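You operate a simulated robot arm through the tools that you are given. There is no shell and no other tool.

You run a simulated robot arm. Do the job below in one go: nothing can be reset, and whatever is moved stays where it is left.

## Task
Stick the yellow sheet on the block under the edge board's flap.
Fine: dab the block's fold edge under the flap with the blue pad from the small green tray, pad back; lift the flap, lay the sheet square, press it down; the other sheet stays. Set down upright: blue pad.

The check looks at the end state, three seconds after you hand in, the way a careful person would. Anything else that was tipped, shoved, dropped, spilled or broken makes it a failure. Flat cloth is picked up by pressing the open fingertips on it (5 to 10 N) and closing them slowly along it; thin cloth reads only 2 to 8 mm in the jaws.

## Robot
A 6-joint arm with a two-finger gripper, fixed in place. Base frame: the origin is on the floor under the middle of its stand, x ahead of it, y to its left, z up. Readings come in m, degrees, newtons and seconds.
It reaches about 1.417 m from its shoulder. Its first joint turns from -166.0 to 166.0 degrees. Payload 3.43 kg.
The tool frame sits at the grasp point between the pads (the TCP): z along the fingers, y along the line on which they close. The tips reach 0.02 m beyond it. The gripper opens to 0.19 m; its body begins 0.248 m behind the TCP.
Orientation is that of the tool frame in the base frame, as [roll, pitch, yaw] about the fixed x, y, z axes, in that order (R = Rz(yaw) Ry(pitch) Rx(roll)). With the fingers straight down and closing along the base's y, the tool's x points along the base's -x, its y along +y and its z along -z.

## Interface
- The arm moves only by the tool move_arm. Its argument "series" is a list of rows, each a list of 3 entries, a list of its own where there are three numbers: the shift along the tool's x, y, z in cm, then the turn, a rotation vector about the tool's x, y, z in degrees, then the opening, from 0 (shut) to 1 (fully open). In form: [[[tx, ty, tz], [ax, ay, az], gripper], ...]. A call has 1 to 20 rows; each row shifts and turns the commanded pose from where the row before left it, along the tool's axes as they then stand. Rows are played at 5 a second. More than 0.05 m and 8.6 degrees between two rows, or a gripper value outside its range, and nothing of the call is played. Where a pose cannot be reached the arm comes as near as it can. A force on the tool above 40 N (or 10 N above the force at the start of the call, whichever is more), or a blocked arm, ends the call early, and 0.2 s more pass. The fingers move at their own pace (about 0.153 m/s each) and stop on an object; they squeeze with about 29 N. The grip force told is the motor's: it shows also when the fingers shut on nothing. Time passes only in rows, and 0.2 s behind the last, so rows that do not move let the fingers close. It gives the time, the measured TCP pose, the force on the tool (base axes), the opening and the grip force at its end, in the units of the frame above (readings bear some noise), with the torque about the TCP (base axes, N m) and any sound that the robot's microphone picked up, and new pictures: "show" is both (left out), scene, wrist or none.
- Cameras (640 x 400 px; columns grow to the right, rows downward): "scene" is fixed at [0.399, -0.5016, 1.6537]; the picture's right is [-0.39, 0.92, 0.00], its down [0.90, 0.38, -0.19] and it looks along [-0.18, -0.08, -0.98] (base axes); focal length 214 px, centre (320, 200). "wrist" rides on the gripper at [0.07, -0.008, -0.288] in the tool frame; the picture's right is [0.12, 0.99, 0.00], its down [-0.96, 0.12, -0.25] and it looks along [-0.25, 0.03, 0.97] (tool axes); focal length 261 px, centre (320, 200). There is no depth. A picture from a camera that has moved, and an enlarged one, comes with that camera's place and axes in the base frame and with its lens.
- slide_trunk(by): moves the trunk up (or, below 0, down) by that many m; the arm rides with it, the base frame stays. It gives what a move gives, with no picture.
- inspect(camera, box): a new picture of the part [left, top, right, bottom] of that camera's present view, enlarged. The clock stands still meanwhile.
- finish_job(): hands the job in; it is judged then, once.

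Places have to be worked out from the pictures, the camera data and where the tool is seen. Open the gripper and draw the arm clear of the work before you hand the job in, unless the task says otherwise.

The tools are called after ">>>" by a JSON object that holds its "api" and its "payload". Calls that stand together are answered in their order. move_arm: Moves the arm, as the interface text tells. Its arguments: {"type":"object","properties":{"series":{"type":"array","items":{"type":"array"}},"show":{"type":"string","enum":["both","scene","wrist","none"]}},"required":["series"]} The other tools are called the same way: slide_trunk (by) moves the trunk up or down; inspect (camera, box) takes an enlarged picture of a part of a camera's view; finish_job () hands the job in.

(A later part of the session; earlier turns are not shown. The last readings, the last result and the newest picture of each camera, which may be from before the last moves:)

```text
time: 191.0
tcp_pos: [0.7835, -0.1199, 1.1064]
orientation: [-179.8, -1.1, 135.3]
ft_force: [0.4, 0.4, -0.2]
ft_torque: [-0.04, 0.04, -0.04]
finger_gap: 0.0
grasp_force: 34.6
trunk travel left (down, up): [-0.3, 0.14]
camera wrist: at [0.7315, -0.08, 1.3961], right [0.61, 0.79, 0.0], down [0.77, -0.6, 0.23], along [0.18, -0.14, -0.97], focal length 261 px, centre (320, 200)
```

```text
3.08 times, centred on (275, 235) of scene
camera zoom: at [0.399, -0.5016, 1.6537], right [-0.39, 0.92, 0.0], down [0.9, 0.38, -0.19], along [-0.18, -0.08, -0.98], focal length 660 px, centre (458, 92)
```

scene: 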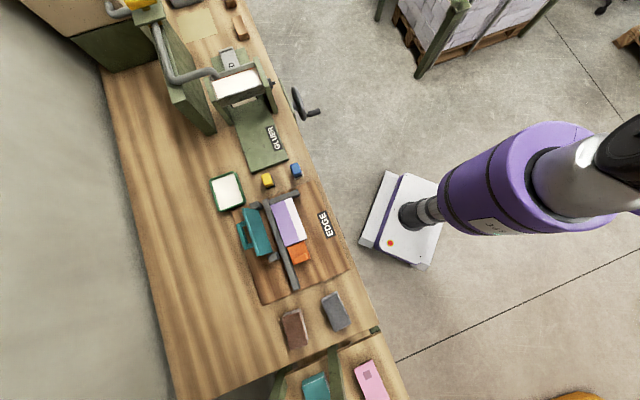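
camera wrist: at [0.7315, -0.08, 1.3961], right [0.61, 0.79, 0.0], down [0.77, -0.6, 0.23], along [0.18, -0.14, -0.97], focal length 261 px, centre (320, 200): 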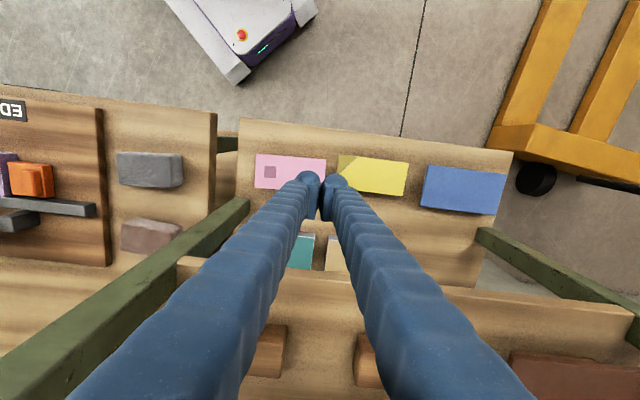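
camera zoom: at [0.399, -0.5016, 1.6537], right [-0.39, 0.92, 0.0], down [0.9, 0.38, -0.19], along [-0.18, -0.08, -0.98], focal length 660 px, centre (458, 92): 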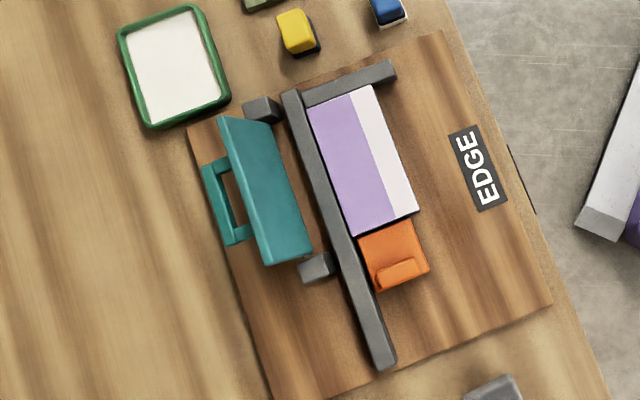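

The flap stands open and the block is clear. Now I look at the sheets and shelf edge from here.

>>> {"api": "inspect", "payload": {"camera": "wrist", "box": [230, 130, 520, 300]}}

>>> {"api": "inspect", "payload": {"camera": "wrist", "box": [0, 120, 260, 400]}}

```text
2.21 times, centred on (375, 215) of wrist
camera zoom: at [0.7315, -0.08, 1.3961], right [0.61, 0.79, 0.0], down [0.77, -0.6, 0.23], along [0.18, -0.14, -0.97], focal length 575 px, centre (199, 167)
```

zoom: 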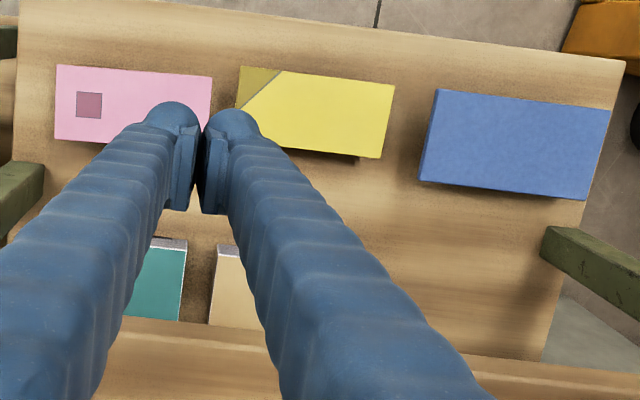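

```text
1.43 times, centred on (130, 260) of wrist
camera zoom: at [0.7315, -0.08, 1.3961], right [0.61, 0.79, 0.0], down [0.77, -0.6, 0.23], along [0.18, -0.14, -0.97], focal length 372 px, centre (591, 114)
```

zoom: 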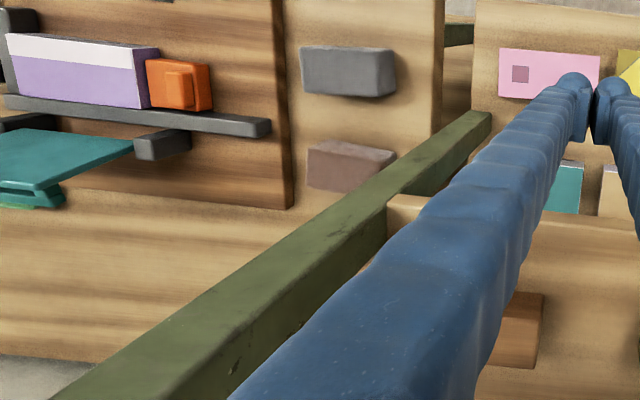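

I'll turn the tool 90° (jaws along v, camera from the +u side), staying clear of the shelf edge (v≈0.717, z≈1.14), and view the yellow sheet obliquely.

>>> {"api": "move_arm", "payload": {"series": [[[3, 0, 0], [0, -1.1, 0], 0], [[0, 0, 0], [0, 0, 8.2], 0.3], [[0, 0, 0], [0, 0, 8.2], 0.5], [[0, 0, 0], [0, 0, 8.2], 0.6], [[0, 0, 0], [0, 0, 8.2], 0.6], [[0, 0, 0], [0, 0, 8.2], 0.6], [[0, 0, 0], [0, 0, 8.2], 0.6], [[0, 0, 0], [0, 0, 8.2], 0.6], [[0, 0, 0], [0, 0, 8.2], 0.6], [[0, 0, 0], [0, 0, 8.2], 0.6], [[0, 0, 0], [0, 0, 8.2], 0.6], [[0, 0, 0], [0, 0, 8.0], 0.6], [[4.5, 0, 0], [0, 0, 0], 0.6], [[4.5, 0, 0], [0, 0, 0], 0.6], [[4.5, 0, 0], [0, 0, 0], 0.6], [[0, 0, 0], [0, 0, 0], 0.6]], "show": "wrist"}}

```text
time: 194.4
tcp_pos: [0.8592, -0.0024, 1.109]
orientation: [179.9, 0.2, 45.3]
ft_force: [0.7, -0.2, -0.1]
ft_torque: [-0.09, -0.06, -0.03]
finger_gap: 0.114
grasp_force: 0.0
trunk travel left (down, up): [-0.3, 0.14]
camera wrist: at [0.9012, 0.0538, 1.3977], right [0.79, -0.61, 0.0], down [-0.59, -0.76, 0.25], along [-0.15, -0.2, -0.97], focal length 261 px, centre (320, 200)
```

wrist: 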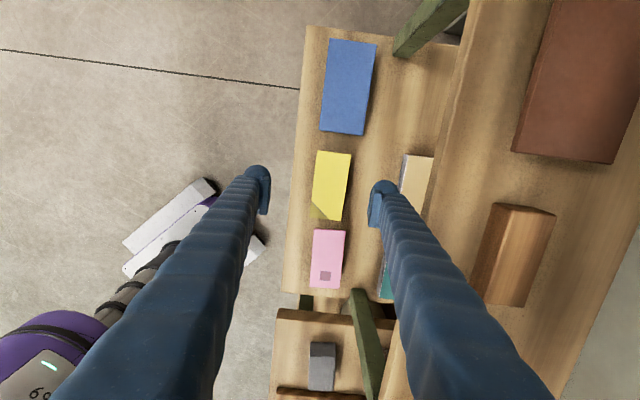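

Now I see the sheet between the open fingers with the shelf on the right. Zoom in for geometry.

>>> {"api": "inspect", "payload": {"camera": "wrist", "box": [280, 130, 440, 250]}}

>>> {"api": "inspect", "payload": {"camera": "wrist", "box": [300, 140, 370, 230]}}

```text
3.33 times, centred on (360, 190) of wrist
camera zoom: at [0.9012, 0.0538, 1.3977], right [0.79, -0.61, 0.0], down [-0.59, -0.76, 0.25], along [-0.15, -0.2, -0.97], focal length 869 px, centre (187, 233)
```

zoom: 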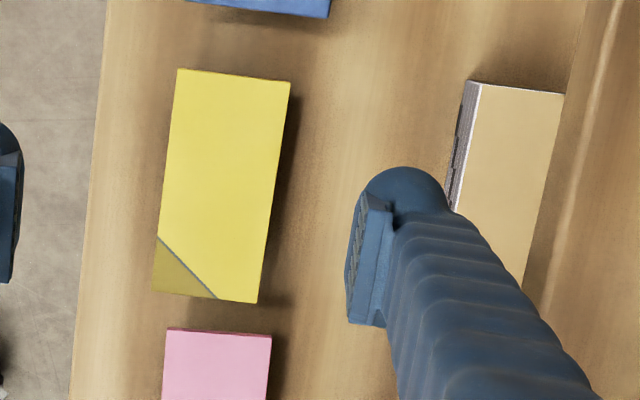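

```text
4.44 times, centred on (335, 185) of wrist
camera zoom: at [0.9012, 0.0538, 1.3977], right [0.79, -0.61, 0.0], down [-0.59, -0.76, 0.25], along [-0.15, -0.2, -0.97], focal length 1158 px, centre (253, 267)
```

zoom: 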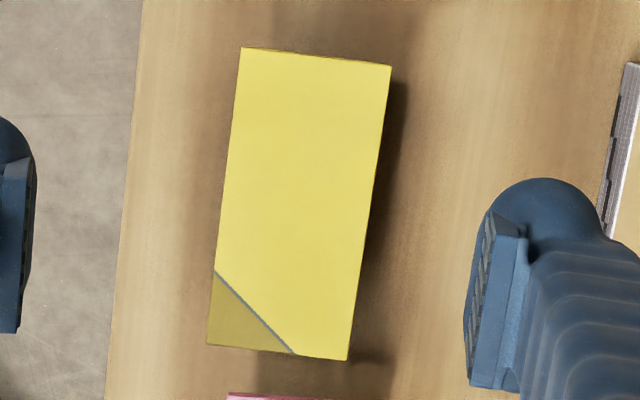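

The yellow sheet measures ≈0.138 × 0.067 m, top z≈0.878, centred at u≈0.569, v≈0.635, aligned with the bench. I centre over it, lean the gripper 10° toward the robot for shelf clearance, open to ~95 mm and start down.

>>> {"api": "move_arm", "payload": {"series": [[[-3.37, 2.29, 0], [0, 0, 0], 0.5], [[0, 0, 0], [-5, 0, 0], 0.5], [[0, 0, 0], [-5, 0, 0], 0.5], [[0, -0.69, 3.94], [0, 0, 0], 0.5], [[0, -0.69, 3.94], [0, 0, 0], 0.5], [[0, -0.69, 3.94], [0, 0, 0], 0.5], [[0, -0.52, 2.95], [0, 0, 0], 0.5], [[0, 0, 0], [0, 0, 0], 0.5]], "show": "wrist"}}

>>> {"api": "inspect", "payload": {"camera": "wrist", "box": [220, 110, 440, 270]}}

```text
time: 196.2
tcp_pos: [0.8486, -0.0418, 0.9567]
orientation: [170.0, 0.2, 45.2]
ft_force: [-0.2, 0.5, 0.5]
ft_torque: [-0.04, -0.03, -0.02]
finger_gap: 0.095
grasp_force: 0.1
trunk travel left (down, up): [-0.3, 0.14]
camera wrist: at [0.8564, 0.0501, 1.2393], right [0.78, -0.6, 0.17], down [-0.63, -0.73, 0.27], along [-0.03, -0.32, -0.95], focal length 261 px, centre (320, 200)
```

wrist: 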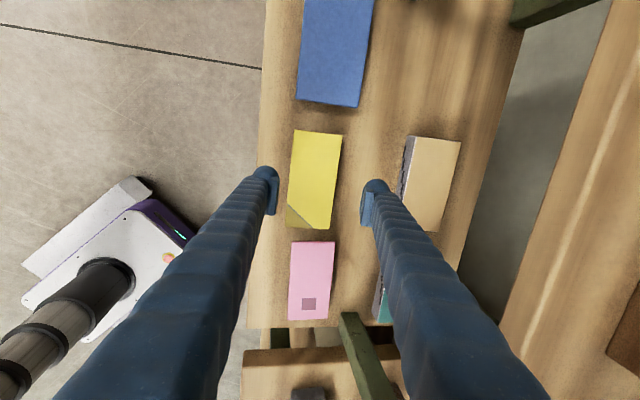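

```text
2.50 times, centred on (330, 190) of wrist
camera zoom: at [0.8564, 0.0501, 1.2393], right [0.78, -0.6, 0.17], down [-0.63, -0.73, 0.27], along [-0.03, -0.32, -0.95], focal length 652 px, centre (295, 225)
```

zoom: 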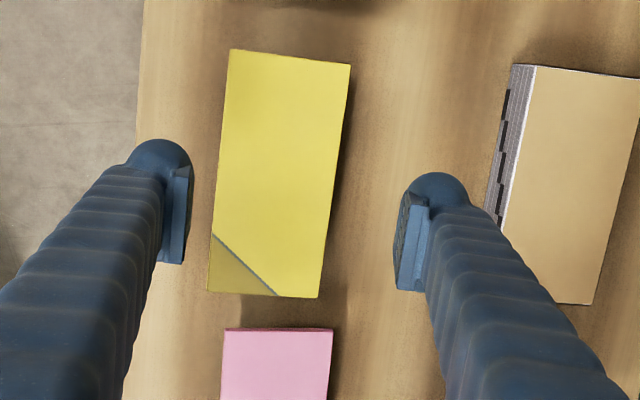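

Aligned within ~3.5 mm; I correct (+3.5 mm in u and v) and descend to just above the sheet level.

>>> {"api": "move_arm", "payload": {"series": [[[0.35, 0.35, 0], [0, 0, 0], 0.5], [[0, -0.52, 2.95], [0, 0, 0], 0.5], [[0, -0.42, 2.36], [0, 0, 0], 0.5], [[0, 0, 0], [0, 0, 0], 0.5]], "show": "wrist"}}

>>> {"api": "inspect", "payload": {"camera": "wrist", "box": [220, 110, 440, 270]}}

```text
time: 197.2
tcp_pos: [0.8507, -0.0446, 0.9021]
orientation: [169.8, 0.2, 45.2]
ft_force: [-1.0, 0.6, -0.6]
ft_torque: [-0.03, 0.01, 0.02]
finger_gap: 0.095
grasp_force: 0.1
trunk travel left (down, up): [-0.3, 0.14]
camera wrist: at [0.8605, 0.0472, 1.1861], right [0.78, -0.6, 0.17], down [-0.63, -0.73, 0.27], along [-0.03, -0.32, -0.95], focal length 261 px, centre (320, 200)
```

wrist: 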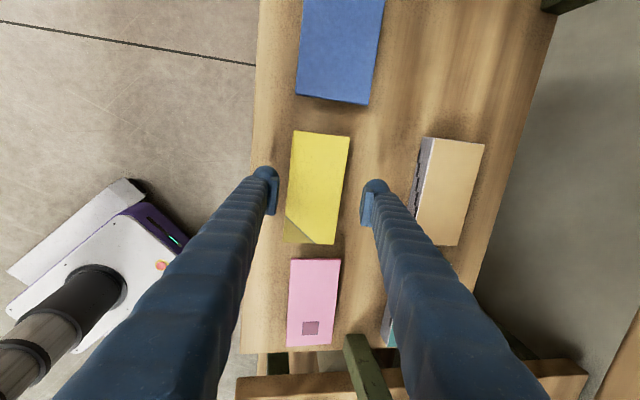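

```text
2.50 times, centred on (330, 190) of wrist
camera zoom: at [0.8605, 0.0472, 1.1861], right [0.78, -0.6, 0.17], down [-0.63, -0.73, 0.27], along [-0.03, -0.32, -0.95], focal length 652 px, centre (295, 225)
```

zoom: 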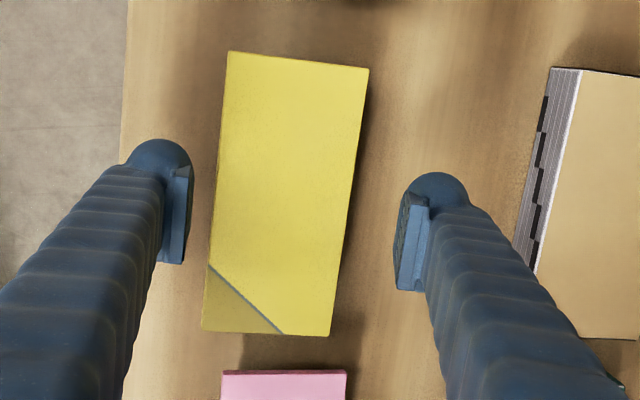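

The TCP is centred over the sheet within ~2 mm (sheet ≈0.139 × 0.068, top z≈0.875). I lower in steps watching for table contact.

>>> {"api": "move_arm", "payload": {"series": [[[0.1, -0.17, 0.98], [0, 0, 0], 0.5], [[0, -0.12, 0.69], [0, 0, 0], 0.5], [[0, 0, 0], [0, 0, 0], 0.5]], "show": "none"}}

```text
time: 198.0
tcp_pos: [0.8522, -0.0445, 0.8874]
orientation: [170.0, 0.2, 45.4]
ft_force: [0.0, -0.1, 0.1]
ft_torque: [0.01, 0.04, 0.01]
finger_gap: 0.0952
grasp_force: 0.1
trunk travel left (down, up): [-0.3, 0.14]
```

Free so far; 8 mm more in small steps.

>>> {"api": "move_arm", "payload": {"series": [[[0, -0.07, 0.39], [0, 0, 0], 0.5], [[0, -0.07, 0.39], [0, 0, 0], 0.5], [[0, 0, 0], [0, 0, 0], 0.5]], "show": "wrist"}}

>>> {"api": "inspect", "payload": {"camera": "wrist", "box": [220, 110, 440, 270]}}

```text
time: 198.8
tcp_pos: [0.8539, -0.0432, 0.8802]
orientation: [169.9, 0.2, 45.3]
ft_force: [0.1, 0.9, 0.5]
ft_torque: [0.02, 0.02, -0.02]
finger_gap: 0.095
grasp_force: 0.0
trunk travel left (down, up): [-0.3, 0.14]
camera wrist: at [0.8617, 0.048, 1.1627], right [0.78, -0.6, 0.17], down [-0.63, -0.73, 0.27], along [-0.03, -0.32, -0.95], focal length 261 px, centre (320, 200)
```

wrist: 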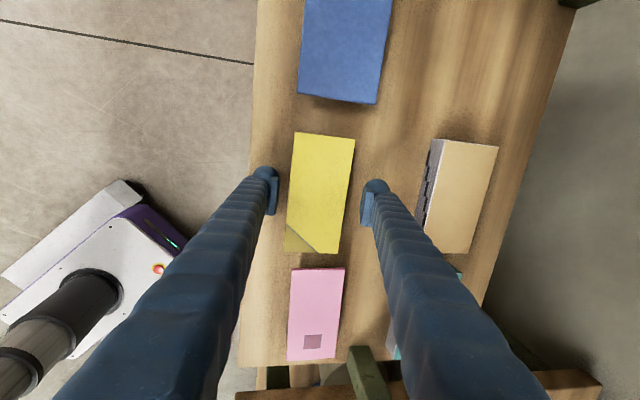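

```text
2.50 times, centred on (330, 190) of wrist
camera zoom: at [0.8617, 0.048, 1.1627], right [0.78, -0.6, 0.17], down [-0.63, -0.73, 0.27], along [-0.03, -0.32, -0.95], focal length 652 px, centre (295, 225)
```

zoom: 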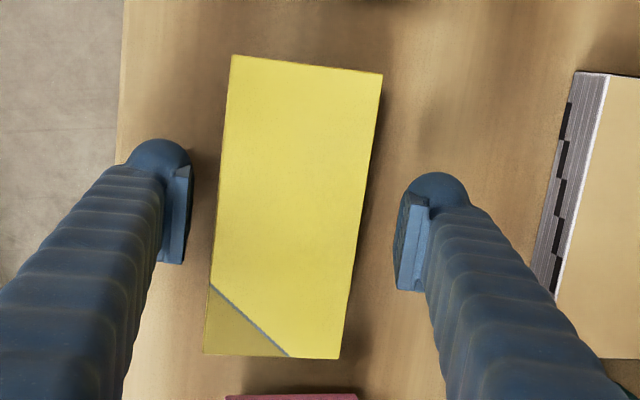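

Centred within ~1 mm; lower 8 mm more so the pads straddle the sheet's edges.

>>> {"api": "move_arm", "payload": {"series": [[[0, -0.19, 0.39], [0, 0, 0], 0.5], [[0, -0.07, 0.3], [0, 0, 0], 0.5], [[0, 0, 0], [0, 0, 0], 0.5]], "show": "none"}}

```text
time: 199.6
tcp_pos: [0.854, -0.042, 0.8721]
orientation: [170.0, 0.1, 45.3]
ft_force: [0.1, 0.2, 0.2]
ft_torque: [0.02, -0.01, -0.01]
finger_gap: 0.095
grasp_force: 0.1
trunk travel left (down, up): [-0.3, 0.14]
```

No table contact. Close slowly on the sheet's long edges.

>>> {"api": "move_arm", "payload": {"series": [[[0, 0, 0], [0, 0, 0], 0.45], [[0, 0, 0], [0, 0, 0], 0.41], [[0, 0, 0], [0, 0, 0], 0.38], [[0, 0, 0], [0, 0, 0], 0.36], [[0, 0, 0], [0, 0, 0], 0.34], [[0, 0, 0], [0, 0, 0], 0.32], [[0, 0, 0], [0, 0, 0], 0.3]], "show": "wrist"}}

>>> {"api": "inspect", "payload": {"camera": "wrist", "box": [220, 110, 440, 270]}}

```text
time: 201.2
tcp_pos: [0.8539, -0.0421, 0.8736]
orientation: [170.0, 0.2, 45.2]
ft_force: [-0.2, 0.3, -0.1]
ft_torque: [-0.03, 0.0, -0.03]
finger_gap: 0.064
grasp_force: 28.7
trunk travel left (down, up): [-0.3, 0.14]
camera wrist: at [0.8617, 0.0482, 1.1554], right [0.78, -0.6, 0.17], down [-0.63, -0.73, 0.27], along [-0.03, -0.32, -0.95], focal length 261 px, centre (320, 200)
```

wrist: 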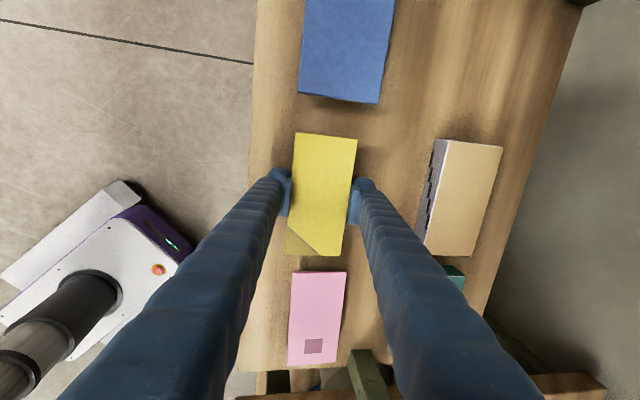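

```text
2.50 times, centred on (330, 190) of wrist
camera zoom: at [0.8617, 0.0482, 1.1554], right [0.78, -0.6, 0.17], down [-0.63, -0.73, 0.27], along [-0.03, -0.32, -0.95], focal length 652 px, centre (295, 225)
```

zoom: 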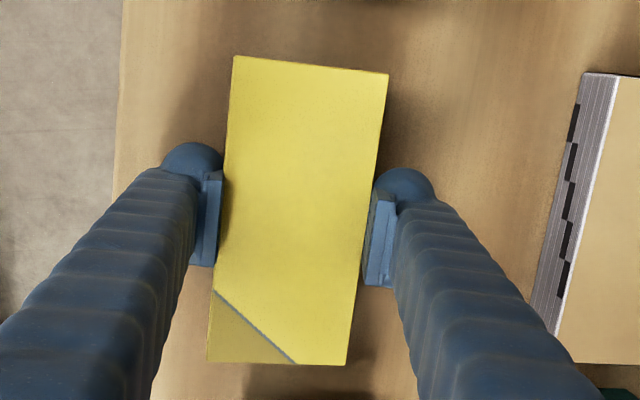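

Closed at 64 mm with force. Lift 1 cm and check that only the sheet comes along.

>>> {"api": "move_arm", "payload": {"series": [[[0, 0.09, -0.5], [0, 0, 0], 0.3], [[0, 0.09, -0.5], [0, 0, 0], 0.3], [[0, 0, 0], [0, 0, 0], 0.3]], "show": "wrist"}}

>>> {"api": "inspect", "payload": {"camera": "wrist", "box": [220, 110, 440, 270]}}

```text
time: 202.0
tcp_pos: [0.854, -0.045, 0.8823]
orientation: [170.0, 0.2, 45.3]
ft_force: [0.1, 0.0, -0.3]
ft_torque: [-0.03, 0.03, -0.01]
finger_gap: 0.0643
grasp_force: 28.9
trunk travel left (down, up): [-0.3, 0.14]
camera wrist: at [0.8621, 0.0476, 1.1644], right [0.78, -0.6, 0.17], down [-0.63, -0.73, 0.27], along [-0.03, -0.32, -0.95], focal length 261 px, centre (320, 200)
```

wrist: 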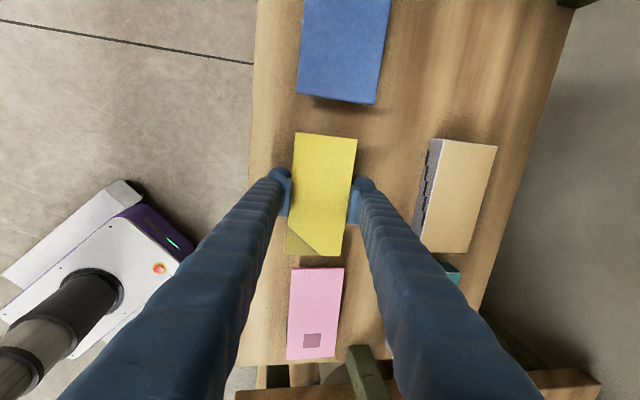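

```text
2.50 times, centred on (330, 190) of wrist
camera zoom: at [0.8621, 0.0476, 1.1644], right [0.78, -0.6, 0.17], down [-0.63, -0.73, 0.27], along [-0.03, -0.32, -0.95], focal length 652 px, centre (295, 225)
```

zoom: 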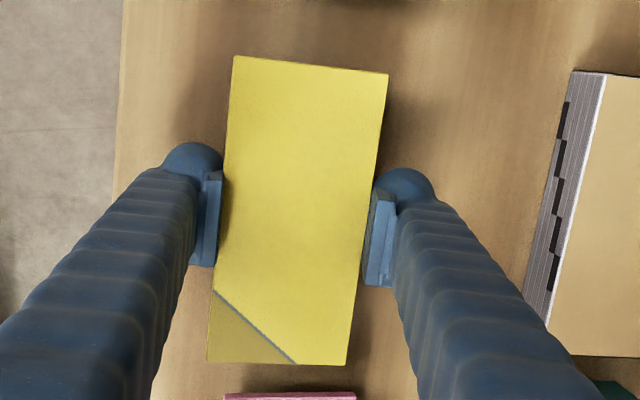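

The yellow sheet moves with the gripper. Lift 6 cm more to see what remains beneath.

>>> {"api": "move_arm", "payload": {"series": [[[0, 0.52, -2.95], [0, 0, 0], 0.3], [[0, 0.52, -2.95], [0, 0, 0], 0.3], [[0, 0.69, -3.94], [0, 0, 0], 0.3], [[0, 0, 0], [0, 0, 0], 0.3]], "show": "wrist"}}

>>> {"api": "inspect", "payload": {"camera": "wrist", "box": [220, 100, 440, 300]}}

```text
time: 203.0
tcp_pos: [0.8559, -0.0399, 0.9795]
orientation: [169.9, 0.1, 45.4]
ft_force: [-0.8, 0.4, 0.1]
ft_torque: [-0.01, -0.01, -0.03]
finger_gap: 0.0643
grasp_force: 29.3
trunk travel left (down, up): [-0.3, 0.14]
camera wrist: at [0.8639, 0.0515, 1.2627], right [0.78, -0.6, 0.17], down [-0.63, -0.73, 0.27], along [-0.03, -0.32, -0.95], focal length 261 px, centre (320, 200)
```

wrist: 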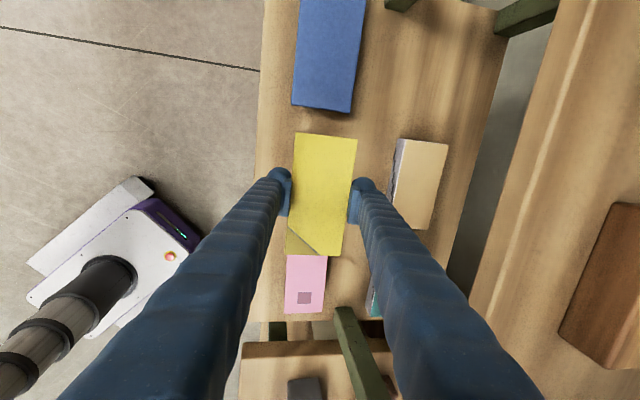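

```text
2.00 times, centred on (330, 200) of wrist
camera zoom: at [0.8639, 0.0515, 1.2627], right [0.78, -0.6, 0.17], down [-0.63, -0.73, 0.27], along [-0.03, -0.32, -0.95], focal length 521 px, centre (300, 200)
```

zoom: 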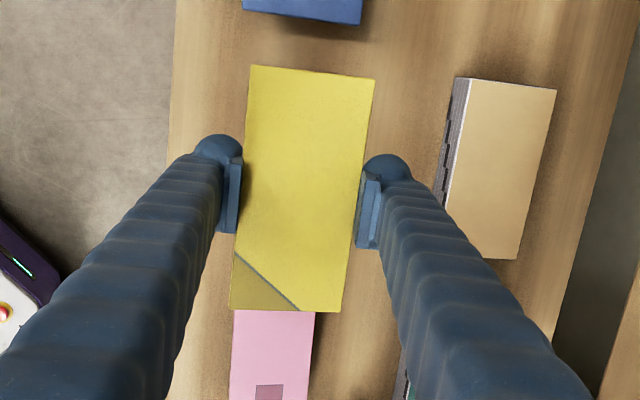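

The sheet is held level (the tool's 10° lean preserved) and centred in the jaws. I raise, pull toward the robot to clear the posts, and carry it along toward the edge board.

>>> {"api": "move_arm", "payload": {"series": [[[0, 0.7, -3.94], [0, 0, 0], 0.3], [[0, 0.7, -3.94], [0, 0, 0], 0.3], [[0, -3.45, -0.6], [0, 0, 0], 0.3], [[0, -3.45, -0.6], [0, 0, 0], 0.3], [[-4.8, 0, 0], [0, 0, 0], 0.3], [[-4.8, 0, 0], [0, 0, 0], 0.3], [[-4.8, 0, 0], [0, 0, 0], 0.3], [[-4.8, 0, 0], [0, 0, 0], 0.3], [[-4.8, 0, 0], [0, 0, 0], 0.3], [[-4.8, 0, 0], [0, 0, 0], 0.3], [[-4.8, 0, 0], [0, 0, 0], 0.3], [[-4.8, 0, 0], [0, 0, 0], 0.3], [[0, 0, 0], [0, 0, 0], 0.3]]}}

>>> {"api": "inspect", "payload": {"camera": "scene", "box": [300, 300, 460, 400]}}

```text
time: 205.8
tcp_pos: [0.5336, -0.2668, 1.0619]
orientation: [170.0, 0.2, 45.3]
ft_force: [-0.4, -1.3, -0.5]
ft_torque: [0.05, 0.03, -0.01]
finger_gap: 0.0641
grasp_force: 29.5
trunk travel left (down, up): [-0.3, 0.14]
camera wrist: at [0.5418, -0.1753, 1.3449], right [0.78, -0.6, 0.17], down [-0.63, -0.73, 0.27], along [-0.03, -0.32, -0.95], focal length 261 px, centre (320, 200)
```

scene: 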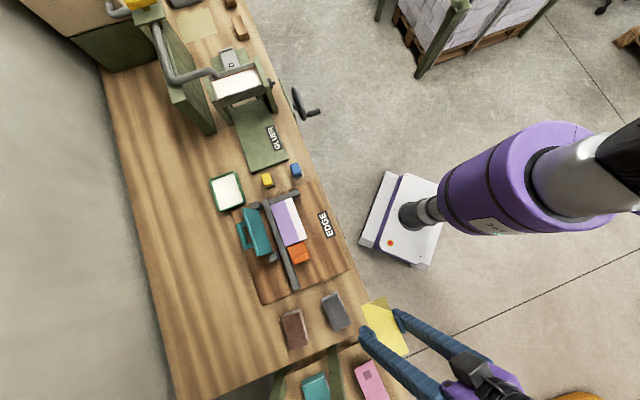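
wrist: 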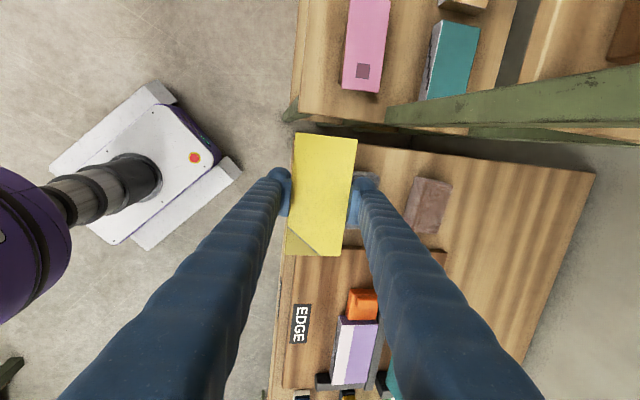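

```text
4.00 times, centred on (380, 350) of scene
camera zoom: at [0.399, -0.5016, 1.6537], right [-0.39, 0.92, 0.0], down [0.9, 0.38, -0.19], along [-0.18, -0.08, -0.98], focal length 858 px, centre (80, -400)
```

zoom: 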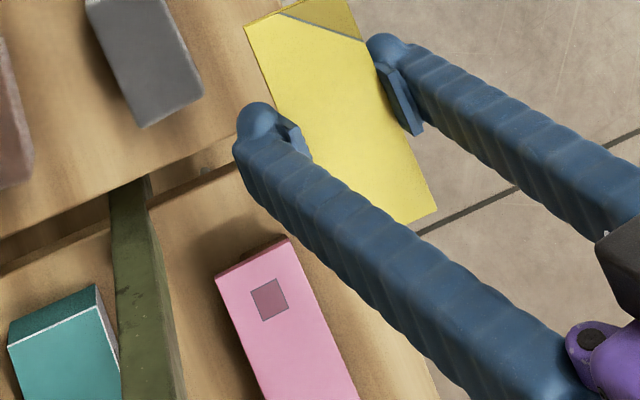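

Only the thin sheet came along and the pink one is undisturbed. Continue along -u to hover in front of/above the block.

>>> {"api": "move_arm", "payload": {"series": [[[-4.6, 0, 0], [0, 0, 0], 0.3], [[-4.6, 0, 0], [0, 0, 0], 0.3], [[-4.6, 0, 0], [0, 0, 0], 0.3], [[-4.6, 0, 0], [0, 0, 0], 0.3], [[-4.6, 0, 0], [0, 0, 0], 0.3], [[-4.6, 0, 0], [0, 0, 0], 0.3], [[-4.6, 0, 0], [0, 0, 0], 0.3], [[-4.2, 0, 0], [0, 0, 0], 0.3], [[0, 4.4, 0.8], [0, 0, 0], 0.3], [[0, 4.4, 0.8], [0, 0, 0], 0.3], [[0, 0, 0], [0, 0, 0], 0.3]]}}

>>> {"api": "inspect", "payload": {"camera": "wrist", "box": [220, 90, 440, 290]}}

>>> {"api": "inspect", "payload": {"camera": "scene", "box": [220, 170, 340, 290]}}

```text
time: 208.2
tcp_pos: [0.3422, -0.588, 1.0659]
orientation: [169.9, 0.1, 45.4]
ft_force: [0.6, -0.2, -1.0]
ft_torque: [0.01, -0.01, 0.05]
finger_gap: 0.0642
grasp_force: 28.8
trunk travel left (down, up): [-0.3, 0.14]
camera wrist: at [0.349, -0.4969, 1.3482], right [0.78, -0.6, 0.17], down [-0.63, -0.73, 0.27], along [-0.03, -0.32, -0.95], focal length 261 px, centre (320, 200)
```

scene: 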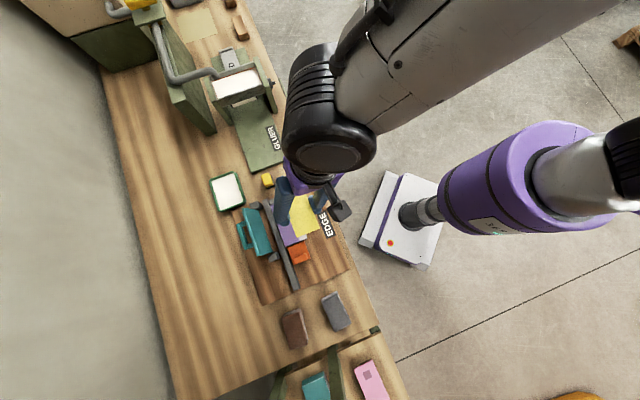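
wrist: 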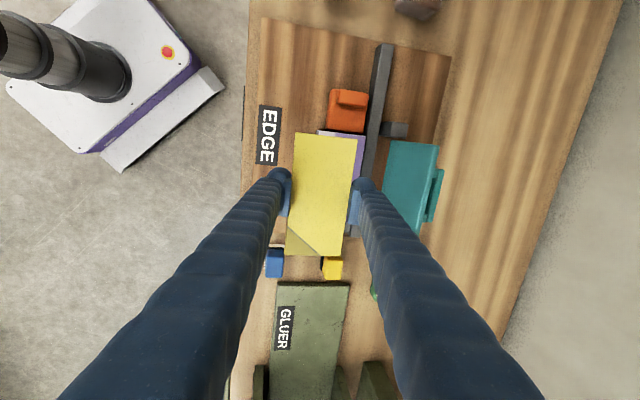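

```text
2.00 times, centred on (330, 190) of wrist
camera zoom: at [0.349, -0.4969, 1.3482], right [0.78, -0.6, 0.17], down [-0.63, -0.73, 0.27], along [-0.03, -0.32, -0.95], focal length 521 px, centre (300, 220)
```

zoom: 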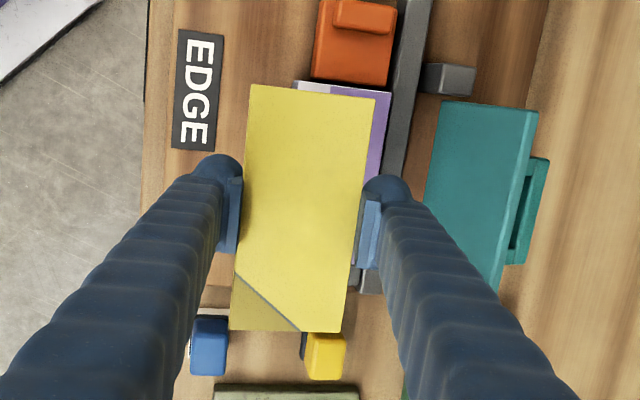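

```text
3.33 times, centred on (280, 230) of scene
camera zoom: at [0.399, -0.5016, 1.6537], right [-0.39, 0.92, 0.0], down [0.9, 0.38, -0.19], along [-0.18, -0.08, -0.98], focal length 715 px, centre (453, 100)
```

zoom: 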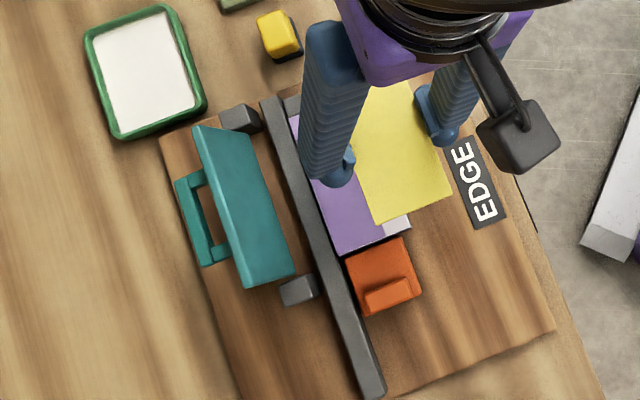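

The sheet is narrower than the block, so with my grip the fingertips (2 cm below it) would meet the block before the sheet does. I'll go back to the sheet's own support and re-grip it nearer the fingertips with less lean. First retrace along the safe path.

>>> {"api": "move_arm", "payload": {"series": [[[0, -4.4, -0.8], [0, 0, 0], 0.3], [[0, -4.4, -0.8], [0, 0, 0], 0.3], [[4.7, 0, 0], [0, 0, 0], 0.3], [[4.7, 0, 0], [0, 0, 0], 0.3], [[4.7, 0, 0], [0, 0, 0], 0.3], [[4.7, 0, 0], [0, 0, 0], 0.3], [[4.7, 0, 0], [0, 0, 0], 0.3], [[4.7, 0, 0], [0, 0, 0], 0.3], [[4.7, 0, 0], [0, 0, 0], 0.3], [[4.7, 0, 0], [0, 0, 0], 0.3], [[4.7, 0, 0], [0, 0, 0], 0.3], [[4.7, 0, 0], [0, 0, 0], 0.3], [[4.7, 0, 0], [0, 0, 0], 0.3], [[4.7, 0, 0], [0, 0, 0], 0.3], [[4.7, 0, 0], [0, 0, 0], 0.3], [[4.7, 0, 0], [0, 0, 0], 0.3], [[4.7, 0, 0], [0, 0, 0], 0.3], [[4.4, 0, 0], [0, 0, 0], 0.3], [[0, 0, 0], [0, 0, 0], 0.3]], "show": "wrist"}}

>>> {"api": "inspect", "payload": {"camera": "wrist", "box": [230, 60, 470, 300]}}

```text
time: 212.2
tcp_pos: [0.8069, 0.0071, 1.0634]
orientation: [169.8, 0.1, 45.3]
ft_force: [0.6, 0.3, 0.2]
ft_torque: [-0.04, -0.01, 0.04]
finger_gap: 0.0638
grasp_force: 29.4
trunk travel left (down, up): [-0.3, 0.14]
camera wrist: at [0.8145, 0.0985, 1.3462], right [0.78, -0.6, 0.17], down [-0.63, -0.73, 0.27], along [-0.03, -0.32, -0.95], focal length 261 px, centre (320, 200)
```

wrist: 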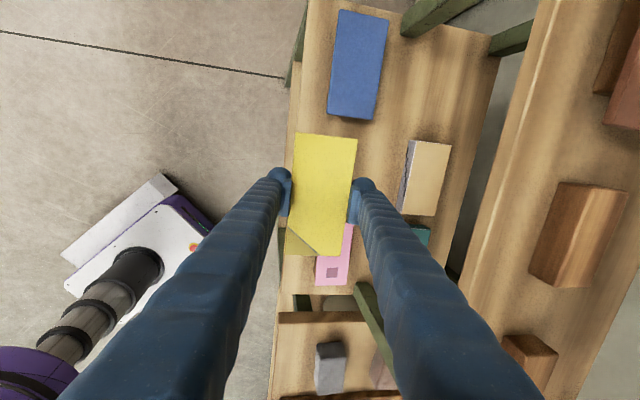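

```text
1.67 times, centred on (350, 180) of wrist
camera zoom: at [0.8145, 0.0985, 1.3462], right [0.78, -0.6, 0.17], down [-0.63, -0.73, 0.27], along [-0.03, -0.32, -0.95], focal length 434 px, centre (270, 233)
```

zoom: 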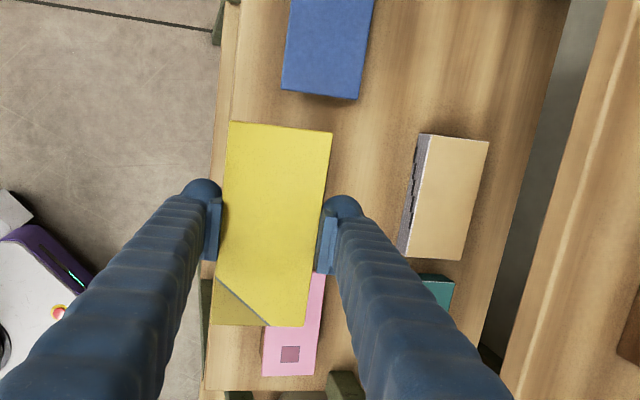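

Before setting it down I want to see the bare support. Shift 16 cm toward -u to uncover that spot in the wrist view.

>>> {"api": "move_arm", "payload": {"series": [[[-4, 0, 0], [0, 0, 0], 0.3], [[-4, 0, 0], [0, 0, 0], 0.3], [[-4, 0, 0], [0, 0, 0], 0.3], [[-4, 0, 0], [0, 0, 0], 0.3], [[0, 0, 0], [0, 0, 0], 0.3]], "show": "none"}}

>>> {"api": "inspect", "payload": {"camera": "wrist", "box": [270, 0, 470, 180]}}

```text
time: 213.4
tcp_pos: [0.6932, -0.1051, 1.0615]
orientation: [170.0, 0.2, 45.3]
ft_force: [-0.1, -0.2, -0.2]
ft_torque: [0.1, 0.01, 0.01]
finger_gap: 0.0641
grasp_force: 29.1
trunk travel left (down, up): [-0.3, 0.14]
```

```text
2.22 times, centred on (370, 90) of wrist
camera zoom: at [0.7013, -0.0144, 1.3445], right [0.78, -0.6, 0.17], down [-0.63, -0.73, 0.27], along [-0.03, -0.32, -0.95], focal length 579 px, centre (209, 444)
```

zoom: 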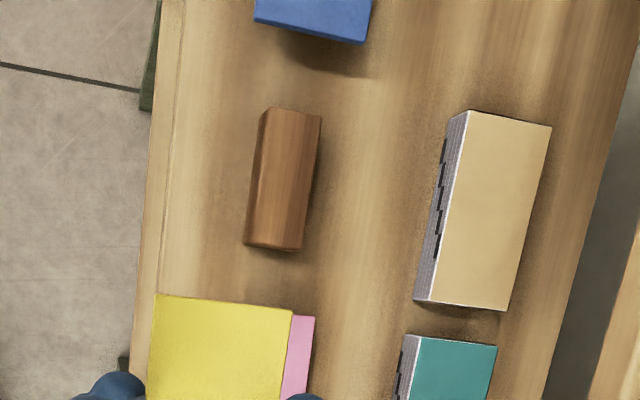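

The support is a wooden bar ≈0.11 × 0.045, exactly where the sheet was. I go back over it and lower, checking position first.

>>> {"api": "move_arm", "payload": {"series": [[[3.95, 0, 0], [0, 0, 0], 0.3], [[3.95, 0, 0], [0, 0, 0], 0.3], [[3.95, 0, 0], [0, 0, 0], 0.3], [[3.95, 0, 0], [0, 0, 0], 0.3], [[0, 3.45, 0.6], [0, 0, 0], 0.3], [[0, 3.45, 0.6], [0, 0, 0], 0.3], [[0, -0.59, 3.35], [0, 0, 0], 0.3], [[0, -0.59, 3.35], [0, 0, 0], 0.3], [[0, -0.59, 3.35], [0, 0, 0], 0.3], [[0, -0.52, 2.95], [0, 0, 0], 0.3], [[0, 0, 0], [0, 0, 0], 0.3]], "show": "wrist"}}

>>> {"api": "move_arm", "payload": {"series": [[[0, 0, 0], [0, 0, 0], 0.3]], "show": "none"}}

```text
time: 215.8
tcp_pos: [0.8524, -0.0454, 0.931]
orientation: [169.9, 0.1, 45.3]
ft_force: [-0.3, 0.3, -0.3]
ft_torque: [0.02, -0.02, 0.01]
finger_gap: 0.0639
grasp_force: 28.9
trunk travel left (down, up): [-0.3, 0.14]
camera wrist: at [0.8609, 0.0461, 1.2131], right [0.78, -0.6, 0.17], down [-0.63, -0.73, 0.27], along [-0.03, -0.32, -0.95], focal length 261 px, centre (320, 200)
```

wrist: 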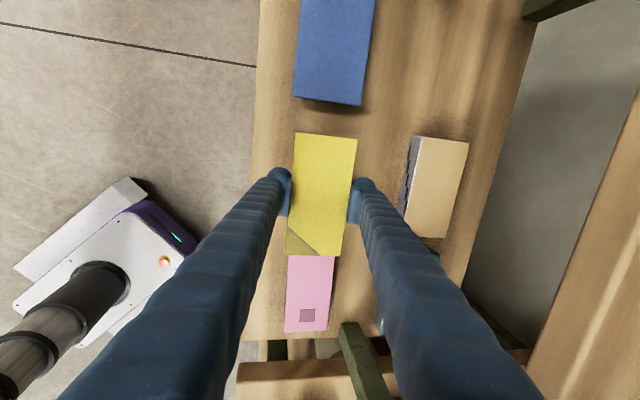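

```text
time: 216.2
tcp_pos: [0.8531, -0.0456, 0.9303]
orientation: [169.9, 0.2, 45.3]
ft_force: [0.5, 0.3, -0.6]
ft_torque: [0.05, -0.01, -0.04]
finger_gap: 0.064
grasp_force: 28.8
trunk travel left (down, up): [-0.3, 0.14]
```

Within 3 mm of the original spot; correct and lower to just above the support.

>>> {"api": "move_arm", "payload": {"series": [[[0.3, -0.67, 2.76], [0, 0, 0], 0.3], [[0, -0.35, 1.97], [0, 0, 0], 0.3], [[0, 0, 0], [0, 0, 0], 0.3]], "show": "none"}}

>>> {"api": "move_arm", "payload": {"series": [[[0, -0.05, 0.3], [0, 0, 0], 0.3], [[0, -0.03, 0.2], [0, 0, 0], 0.3], [[0, 0, 0], [0, 0, 0], 0.3]], "show": "none"}}

```text
time: 217.0
tcp_pos: [0.8543, -0.04, 0.8828]
orientation: [169.9, 0.2, 45.3]
ft_force: [-0.5, -0.5, -0.6]
ft_torque: [0.02, 0.01, 0.02]
finger_gap: 0.064
grasp_force: 29.3
trunk travel left (down, up): [-0.3, 0.14]
```

```text
time: 217.8
tcp_pos: [0.8543, -0.0405, 0.8752]
orientation: [169.9, 0.2, 45.3]
ft_force: [-1.5, 0.4, -0.9]
ft_torque: [-0.01, 0.01, -0.01]
finger_gap: 0.064
grasp_force: 28.6
trunk travel left (down, up): [-0.3, 0.14]
```

Creep the last millimetres to contact with the support.

>>> {"api": "move_arm", "payload": {"series": [[[0, -0.02, 0.1], [0, 0, 0], 0.3], [[0, -0.02, 0.1], [0, 0, 0], 0.3], [[0, 0, 0], [0, 0, 0], 0.3]], "show": "none"}}

```text
time: 218.6
tcp_pos: [0.8543, -0.0403, 0.8741]
orientation: [169.9, 0.1, 45.2]
ft_force: [-0.7, 0.2, 0.1]
ft_torque: [-0.01, 0.0, 0.01]
finger_gap: 0.0643
grasp_force: 29.1
trunk travel left (down, up): [-0.3, 0.14]
```

One more millimetre.

>>> {"api": "move_arm", "payload": {"series": [[[0, -0.02, 0.1], [0, 0, 0], 0.3], [[0, 0, 0], [0, 0, 0], 0.3]], "show": "none"}}

```text
time: 219.2
tcp_pos: [0.8545, -0.0404, 0.8748]
orientation: [169.9, 0.2, 45.3]
ft_force: [0.5, 0.2, -0.5]
ft_torque: [0.0, 0.01, -0.01]
finger_gap: 0.0641
grasp_force: 29.2
trunk travel left (down, up): [-0.3, 0.14]
```

Still free; another millimetre step.

>>> {"api": "move_arm", "payload": {"series": [[[0, -0.02, 0.1], [0, 0, 0], 0.3], [[0, -0.01, 0.05], [0, 0, 0], 0.3], [[0, 0, 0], [0, 0, 0], 0.3]], "show": "none"}}

```text
time: 220.0
tcp_pos: [0.8548, -0.041, 0.8727]
orientation: [169.9, 0.1, 45.3]
ft_force: [-0.2, 0.3, 2.3]
ft_torque: [0.05, -0.11, 0.03]
finger_gap: 0.0643
grasp_force: 29.1
trunk travel left (down, up): [-0.3, 0.14]
```

Contact at 2.3 N. Release gently, re-lean from 10° to 4°, and raise the TCP ~13 mm so the sheet sits near the fingertips.

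>>> {"api": "move_arm", "payload": {"series": [[[0, 0, 0], [0, 0, 0], 0.35], [[0, 0, 0], [0, 0, 0], 0.38], [[0, 0, 0], [0, 0, 0], 0.42], [[0, 0, 0], [0, 0, 0], 0.48], [[0, 0, 0], [0, 0, 0], 0.48], [[0, 0.11, -0.64], [0, 0, 0], 0.48], [[0, 0.11, -0.64], [3, 0, 0], 0.48], [[0, 0, 0], [3, 0, 0], 0.48], [[0, 0, 0], [0, 0, 0], 0.48]], "show": "wrist"}}

>>> {"api": "inspect", "payload": {"camera": "wrist", "box": [220, 110, 440, 270]}}

```text
time: 222.0
tcp_pos: [0.8537, -0.0411, 0.8856]
orientation: [176.0, 0.2, 45.4]
ft_force: [0.2, -0.5, 0.3]
ft_torque: [-0.01, 0.02, 0.01]
finger_gap: 0.0913
grasp_force: 0.0
trunk travel left (down, up): [-0.3, 0.14]
camera wrist: at [0.8833, 0.0296, 1.1729], right [0.79, -0.61, 0.07], down [-0.61, -0.75, 0.26], along [-0.11, -0.25, -0.96], focal length 261 px, centre (320, 200)
```

wrist: 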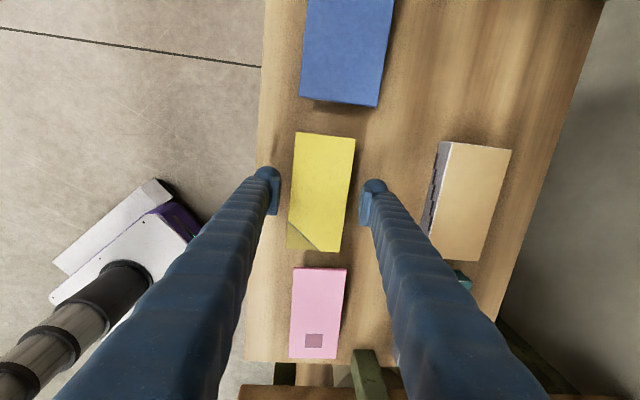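

```text
2.50 times, centred on (330, 190) of wrist
camera zoom: at [0.8833, 0.0296, 1.1729], right [0.79, -0.61, 0.07], down [-0.61, -0.75, 0.26], along [-0.11, -0.25, -0.96], focal length 652 px, centre (295, 225)
```

zoom: 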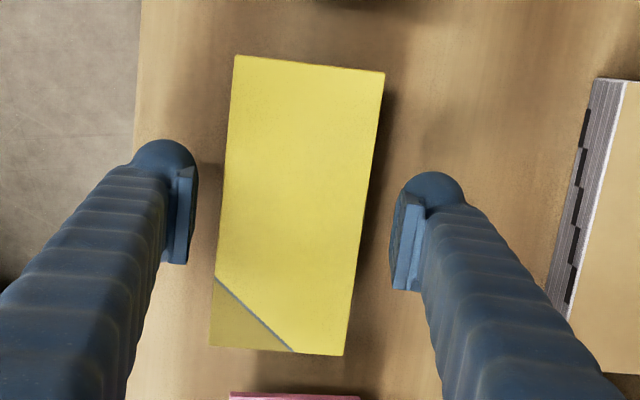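

Sheet is undisturbed on its bar, centred within 2 mm, yaw off by ~0.4°. Fine-align and close on it near the fingertips.

>>> {"api": "move_arm", "payload": {"series": [[[-0.18, 0, 0], [0, 0, -0.4], 0.48], [[0, 0, 0], [0, 0, 0], 0.44], [[0, 0, 0], [0, 0, 0], 0.41], [[0, 0, 0], [0, 0, 0], 0.38], [[0, 0, 0], [0, 0, 0], 0.36], [[0, 0, 0], [0, 0, 0], 0.34], [[0, 0, 0], [0, 0, 0], 0.32], [[0, 0, 0], [0, 0, 0], 0.3]], "show": "wrist"}}

>>> {"api": "inspect", "payload": {"camera": "wrist", "box": [220, 110, 440, 270]}}

```text
time: 223.8
tcp_pos: [0.8534, -0.0423, 0.8866]
orientation: [175.9, 0.2, 45.6]
ft_force: [3.9, -2.9, 3.0]
ft_torque: [-0.11, -0.14, 0.01]
finger_gap: 0.0595
grasp_force: 2.6
trunk travel left (down, up): [-0.3, 0.14]
camera wrist: at [0.8815, 0.0287, 1.1735], right [0.79, -0.61, 0.07], down [-0.6, -0.76, 0.26], along [-0.1, -0.25, -0.96], focal length 261 px, centre (320, 200)
```

wrist: 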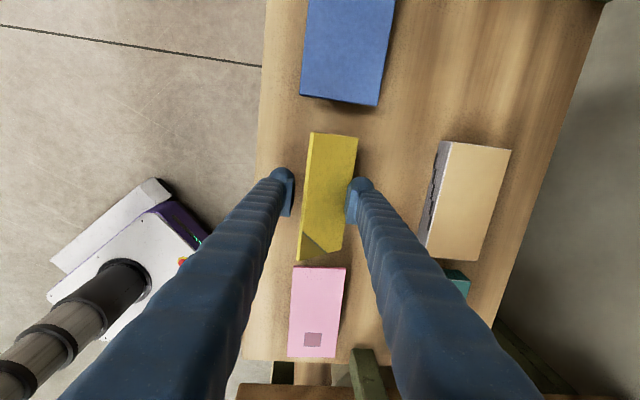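

```text
2.50 times, centred on (330, 190) of wrist
camera zoom: at [0.8815, 0.0287, 1.1735], right [0.79, -0.61, 0.07], down [-0.6, -0.76, 0.26], along [-0.1, -0.25, -0.96], focal length 652 px, centre (295, 225)
```

zoom: 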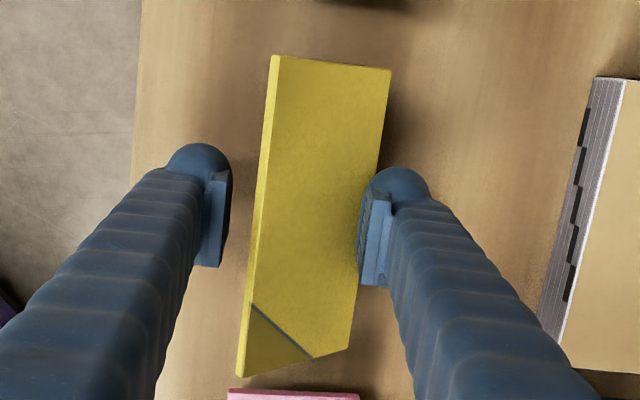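

The thin sheet tipped up (back edge pushed under the fingertip). I open slowly so it settles back onto its bar.

>>> {"api": "move_arm", "payload": {"series": [[[0, 0, 0], [0, 0, 0], 0.34], [[0, 0, 0], [0, 0, 0], 0.37], [[0, 0, 0], [0, 0, 0], 0.4], [[0, 0, 0], [0, 0, 0], 0.44], [[0, 0, 0], [0, 0, 0], 0.48], [[0, 0, 0], [0, 0, 0], 0.48]], "show": "wrist"}}

>>> {"api": "inspect", "payload": {"camera": "wrist", "box": [220, 110, 440, 270]}}

```text
time: 225.2
tcp_pos: [0.8515, -0.0425, 0.8855]
orientation: [175.9, 0.2, 45.6]
ft_force: [-0.7, -0.2, 0.3]
ft_torque: [0.01, 0.02, 0.03]
finger_gap: 0.0913
grasp_force: 0.0
trunk travel left (down, up): [-0.3, 0.14]
camera wrist: at [0.8818, 0.0287, 1.1727], right [0.79, -0.61, 0.07], down [-0.6, -0.76, 0.26], along [-0.1, -0.25, -0.96], focal length 261 px, centre (320, 200)
```

wrist: 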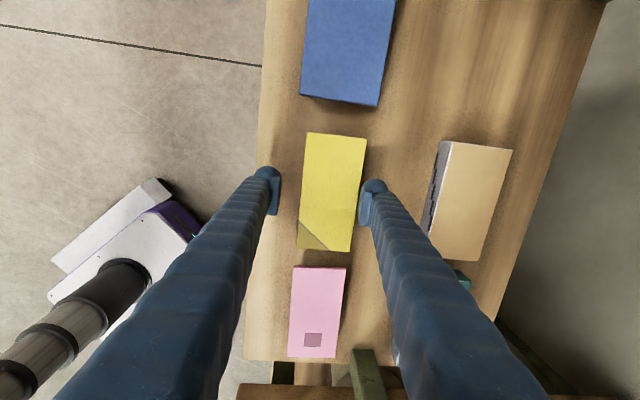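

```text
2.50 times, centred on (330, 190) of wrist
camera zoom: at [0.8818, 0.0287, 1.1727], right [0.79, -0.61, 0.07], down [-0.6, -0.76, 0.26], along [-0.1, -0.25, -0.96], focal length 652 px, centre (295, 225)
```

zoom: 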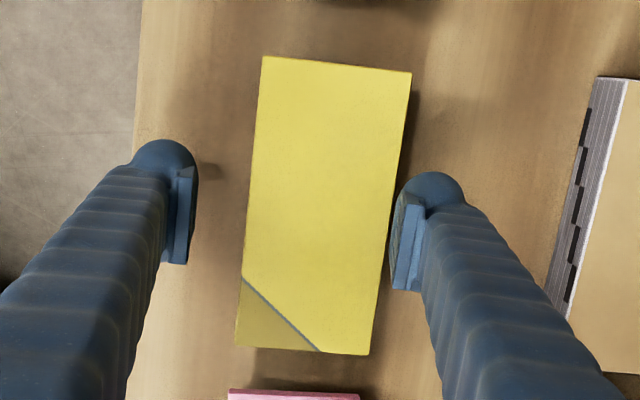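

The sheet settled flat on the bar again, shifted ~12 mm toward +v. I re-centre on it, lower so its edges meet the flat part of the pads, and close again slowly.

>>> {"api": "move_arm", "payload": {"series": [[[0, 0.6, 0], [0, 0, 0], 0.48], [[0, 0.65, 0], [0, 0, 0], 0.46], [[0, -0.06, 0.83], [0, 0, 0], 0.45], [[0, 0, 0], [0, 0, 0], 0.45]], "show": "wrist"}}

>>> {"api": "inspect", "payload": {"camera": "wrist", "box": [220, 110, 440, 270]}}

```text
time: 226.2
tcp_pos: [0.8612, -0.0487, 0.877]
orientation: [175.9, 0.2, 45.8]
ft_force: [-0.2, 0.2, -0.4]
ft_torque: [-0.05, 0.0, 0.01]
finger_gap: 0.0853
grasp_force: 0.1
trunk travel left (down, up): [-0.3, 0.14]
camera wrist: at [0.8903, 0.0206, 1.1647], right [0.79, -0.61, 0.07], down [-0.6, -0.76, 0.26], along [-0.1, -0.25, -0.96], focal length 261 px, centre (320, 200)
```

wrist: 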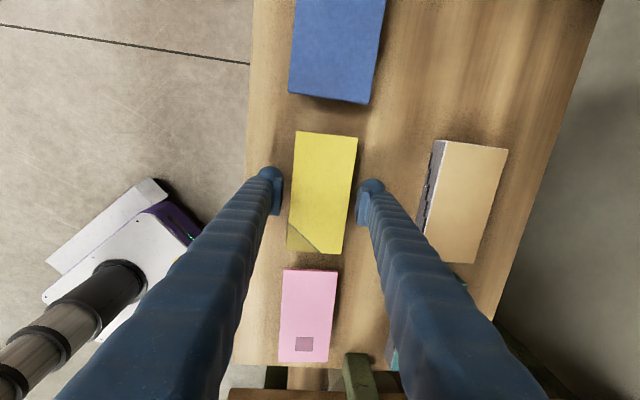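

```text
2.50 times, centred on (330, 190) of wrist
camera zoom: at [0.8903, 0.0206, 1.1647], right [0.79, -0.61, 0.07], down [-0.6, -0.76, 0.26], along [-0.1, -0.25, -0.96], focal length 652 px, centre (295, 225)
```

zoom: 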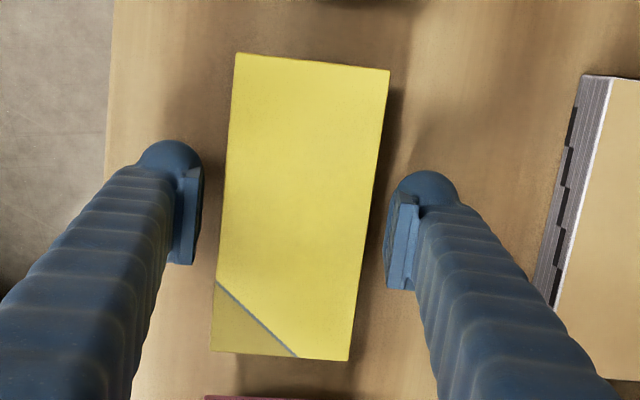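

Centred (<2 mm), yaw offset ~0.8°; align and close.

>>> {"api": "move_arm", "payload": {"series": [[[0, 0.15, 0], [0, 0, -0.8], 0.45], [[0, 0, 0], [0, 0, 0], 0.42], [[0, 0, 0], [0, 0, 0], 0.39], [[0, 0, 0], [0, 0, 0], 0.37], [[0, 0, 0], [0, 0, 0], 0.355], [[0, 0, 0], [0, 0, 0], 0.34], [[0, 0, 0], [0, 0, 0], 0.32]], "show": "wrist"}}

>>> {"api": "inspect", "payload": {"camera": "wrist", "box": [220, 110, 440, 270]}}

```text
time: 227.8
tcp_pos: [0.8623, -0.0513, 0.8776]
orientation: [176.0, 0.4, 46.4]
ft_force: [-0.6, 0.3, -0.8]
ft_torque: [0.02, 0.0, -0.01]
finger_gap: 0.066
grasp_force: 29.0
trunk travel left (down, up): [-0.3, 0.14]
camera wrist: at [0.8914, 0.0199, 1.1649], right [0.8, -0.59, 0.07], down [-0.59, -0.76, 0.26], along [-0.1, -0.25, -0.96], focal length 261 px, centre (320, 200)
```

wrist: 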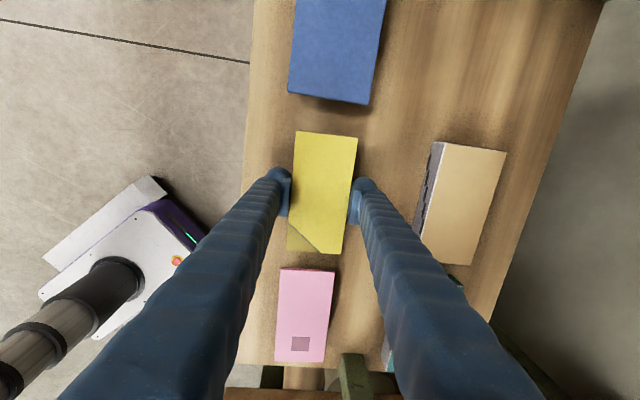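

```text
2.50 times, centred on (330, 190) of wrist
camera zoom: at [0.8914, 0.0199, 1.1649], right [0.8, -0.59, 0.07], down [-0.59, -0.76, 0.26], along [-0.1, -0.25, -0.96], focal length 652 px, centre (295, 225)
```

zoom: 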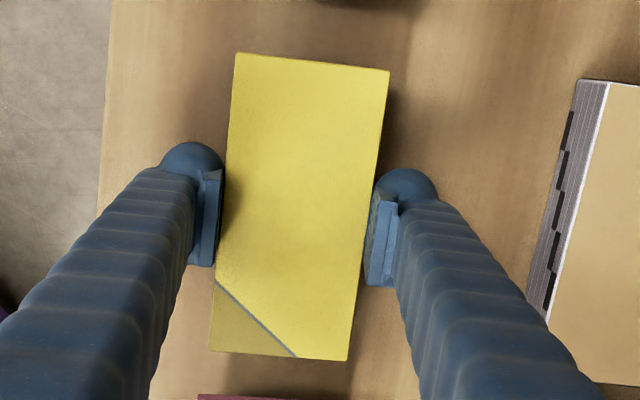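

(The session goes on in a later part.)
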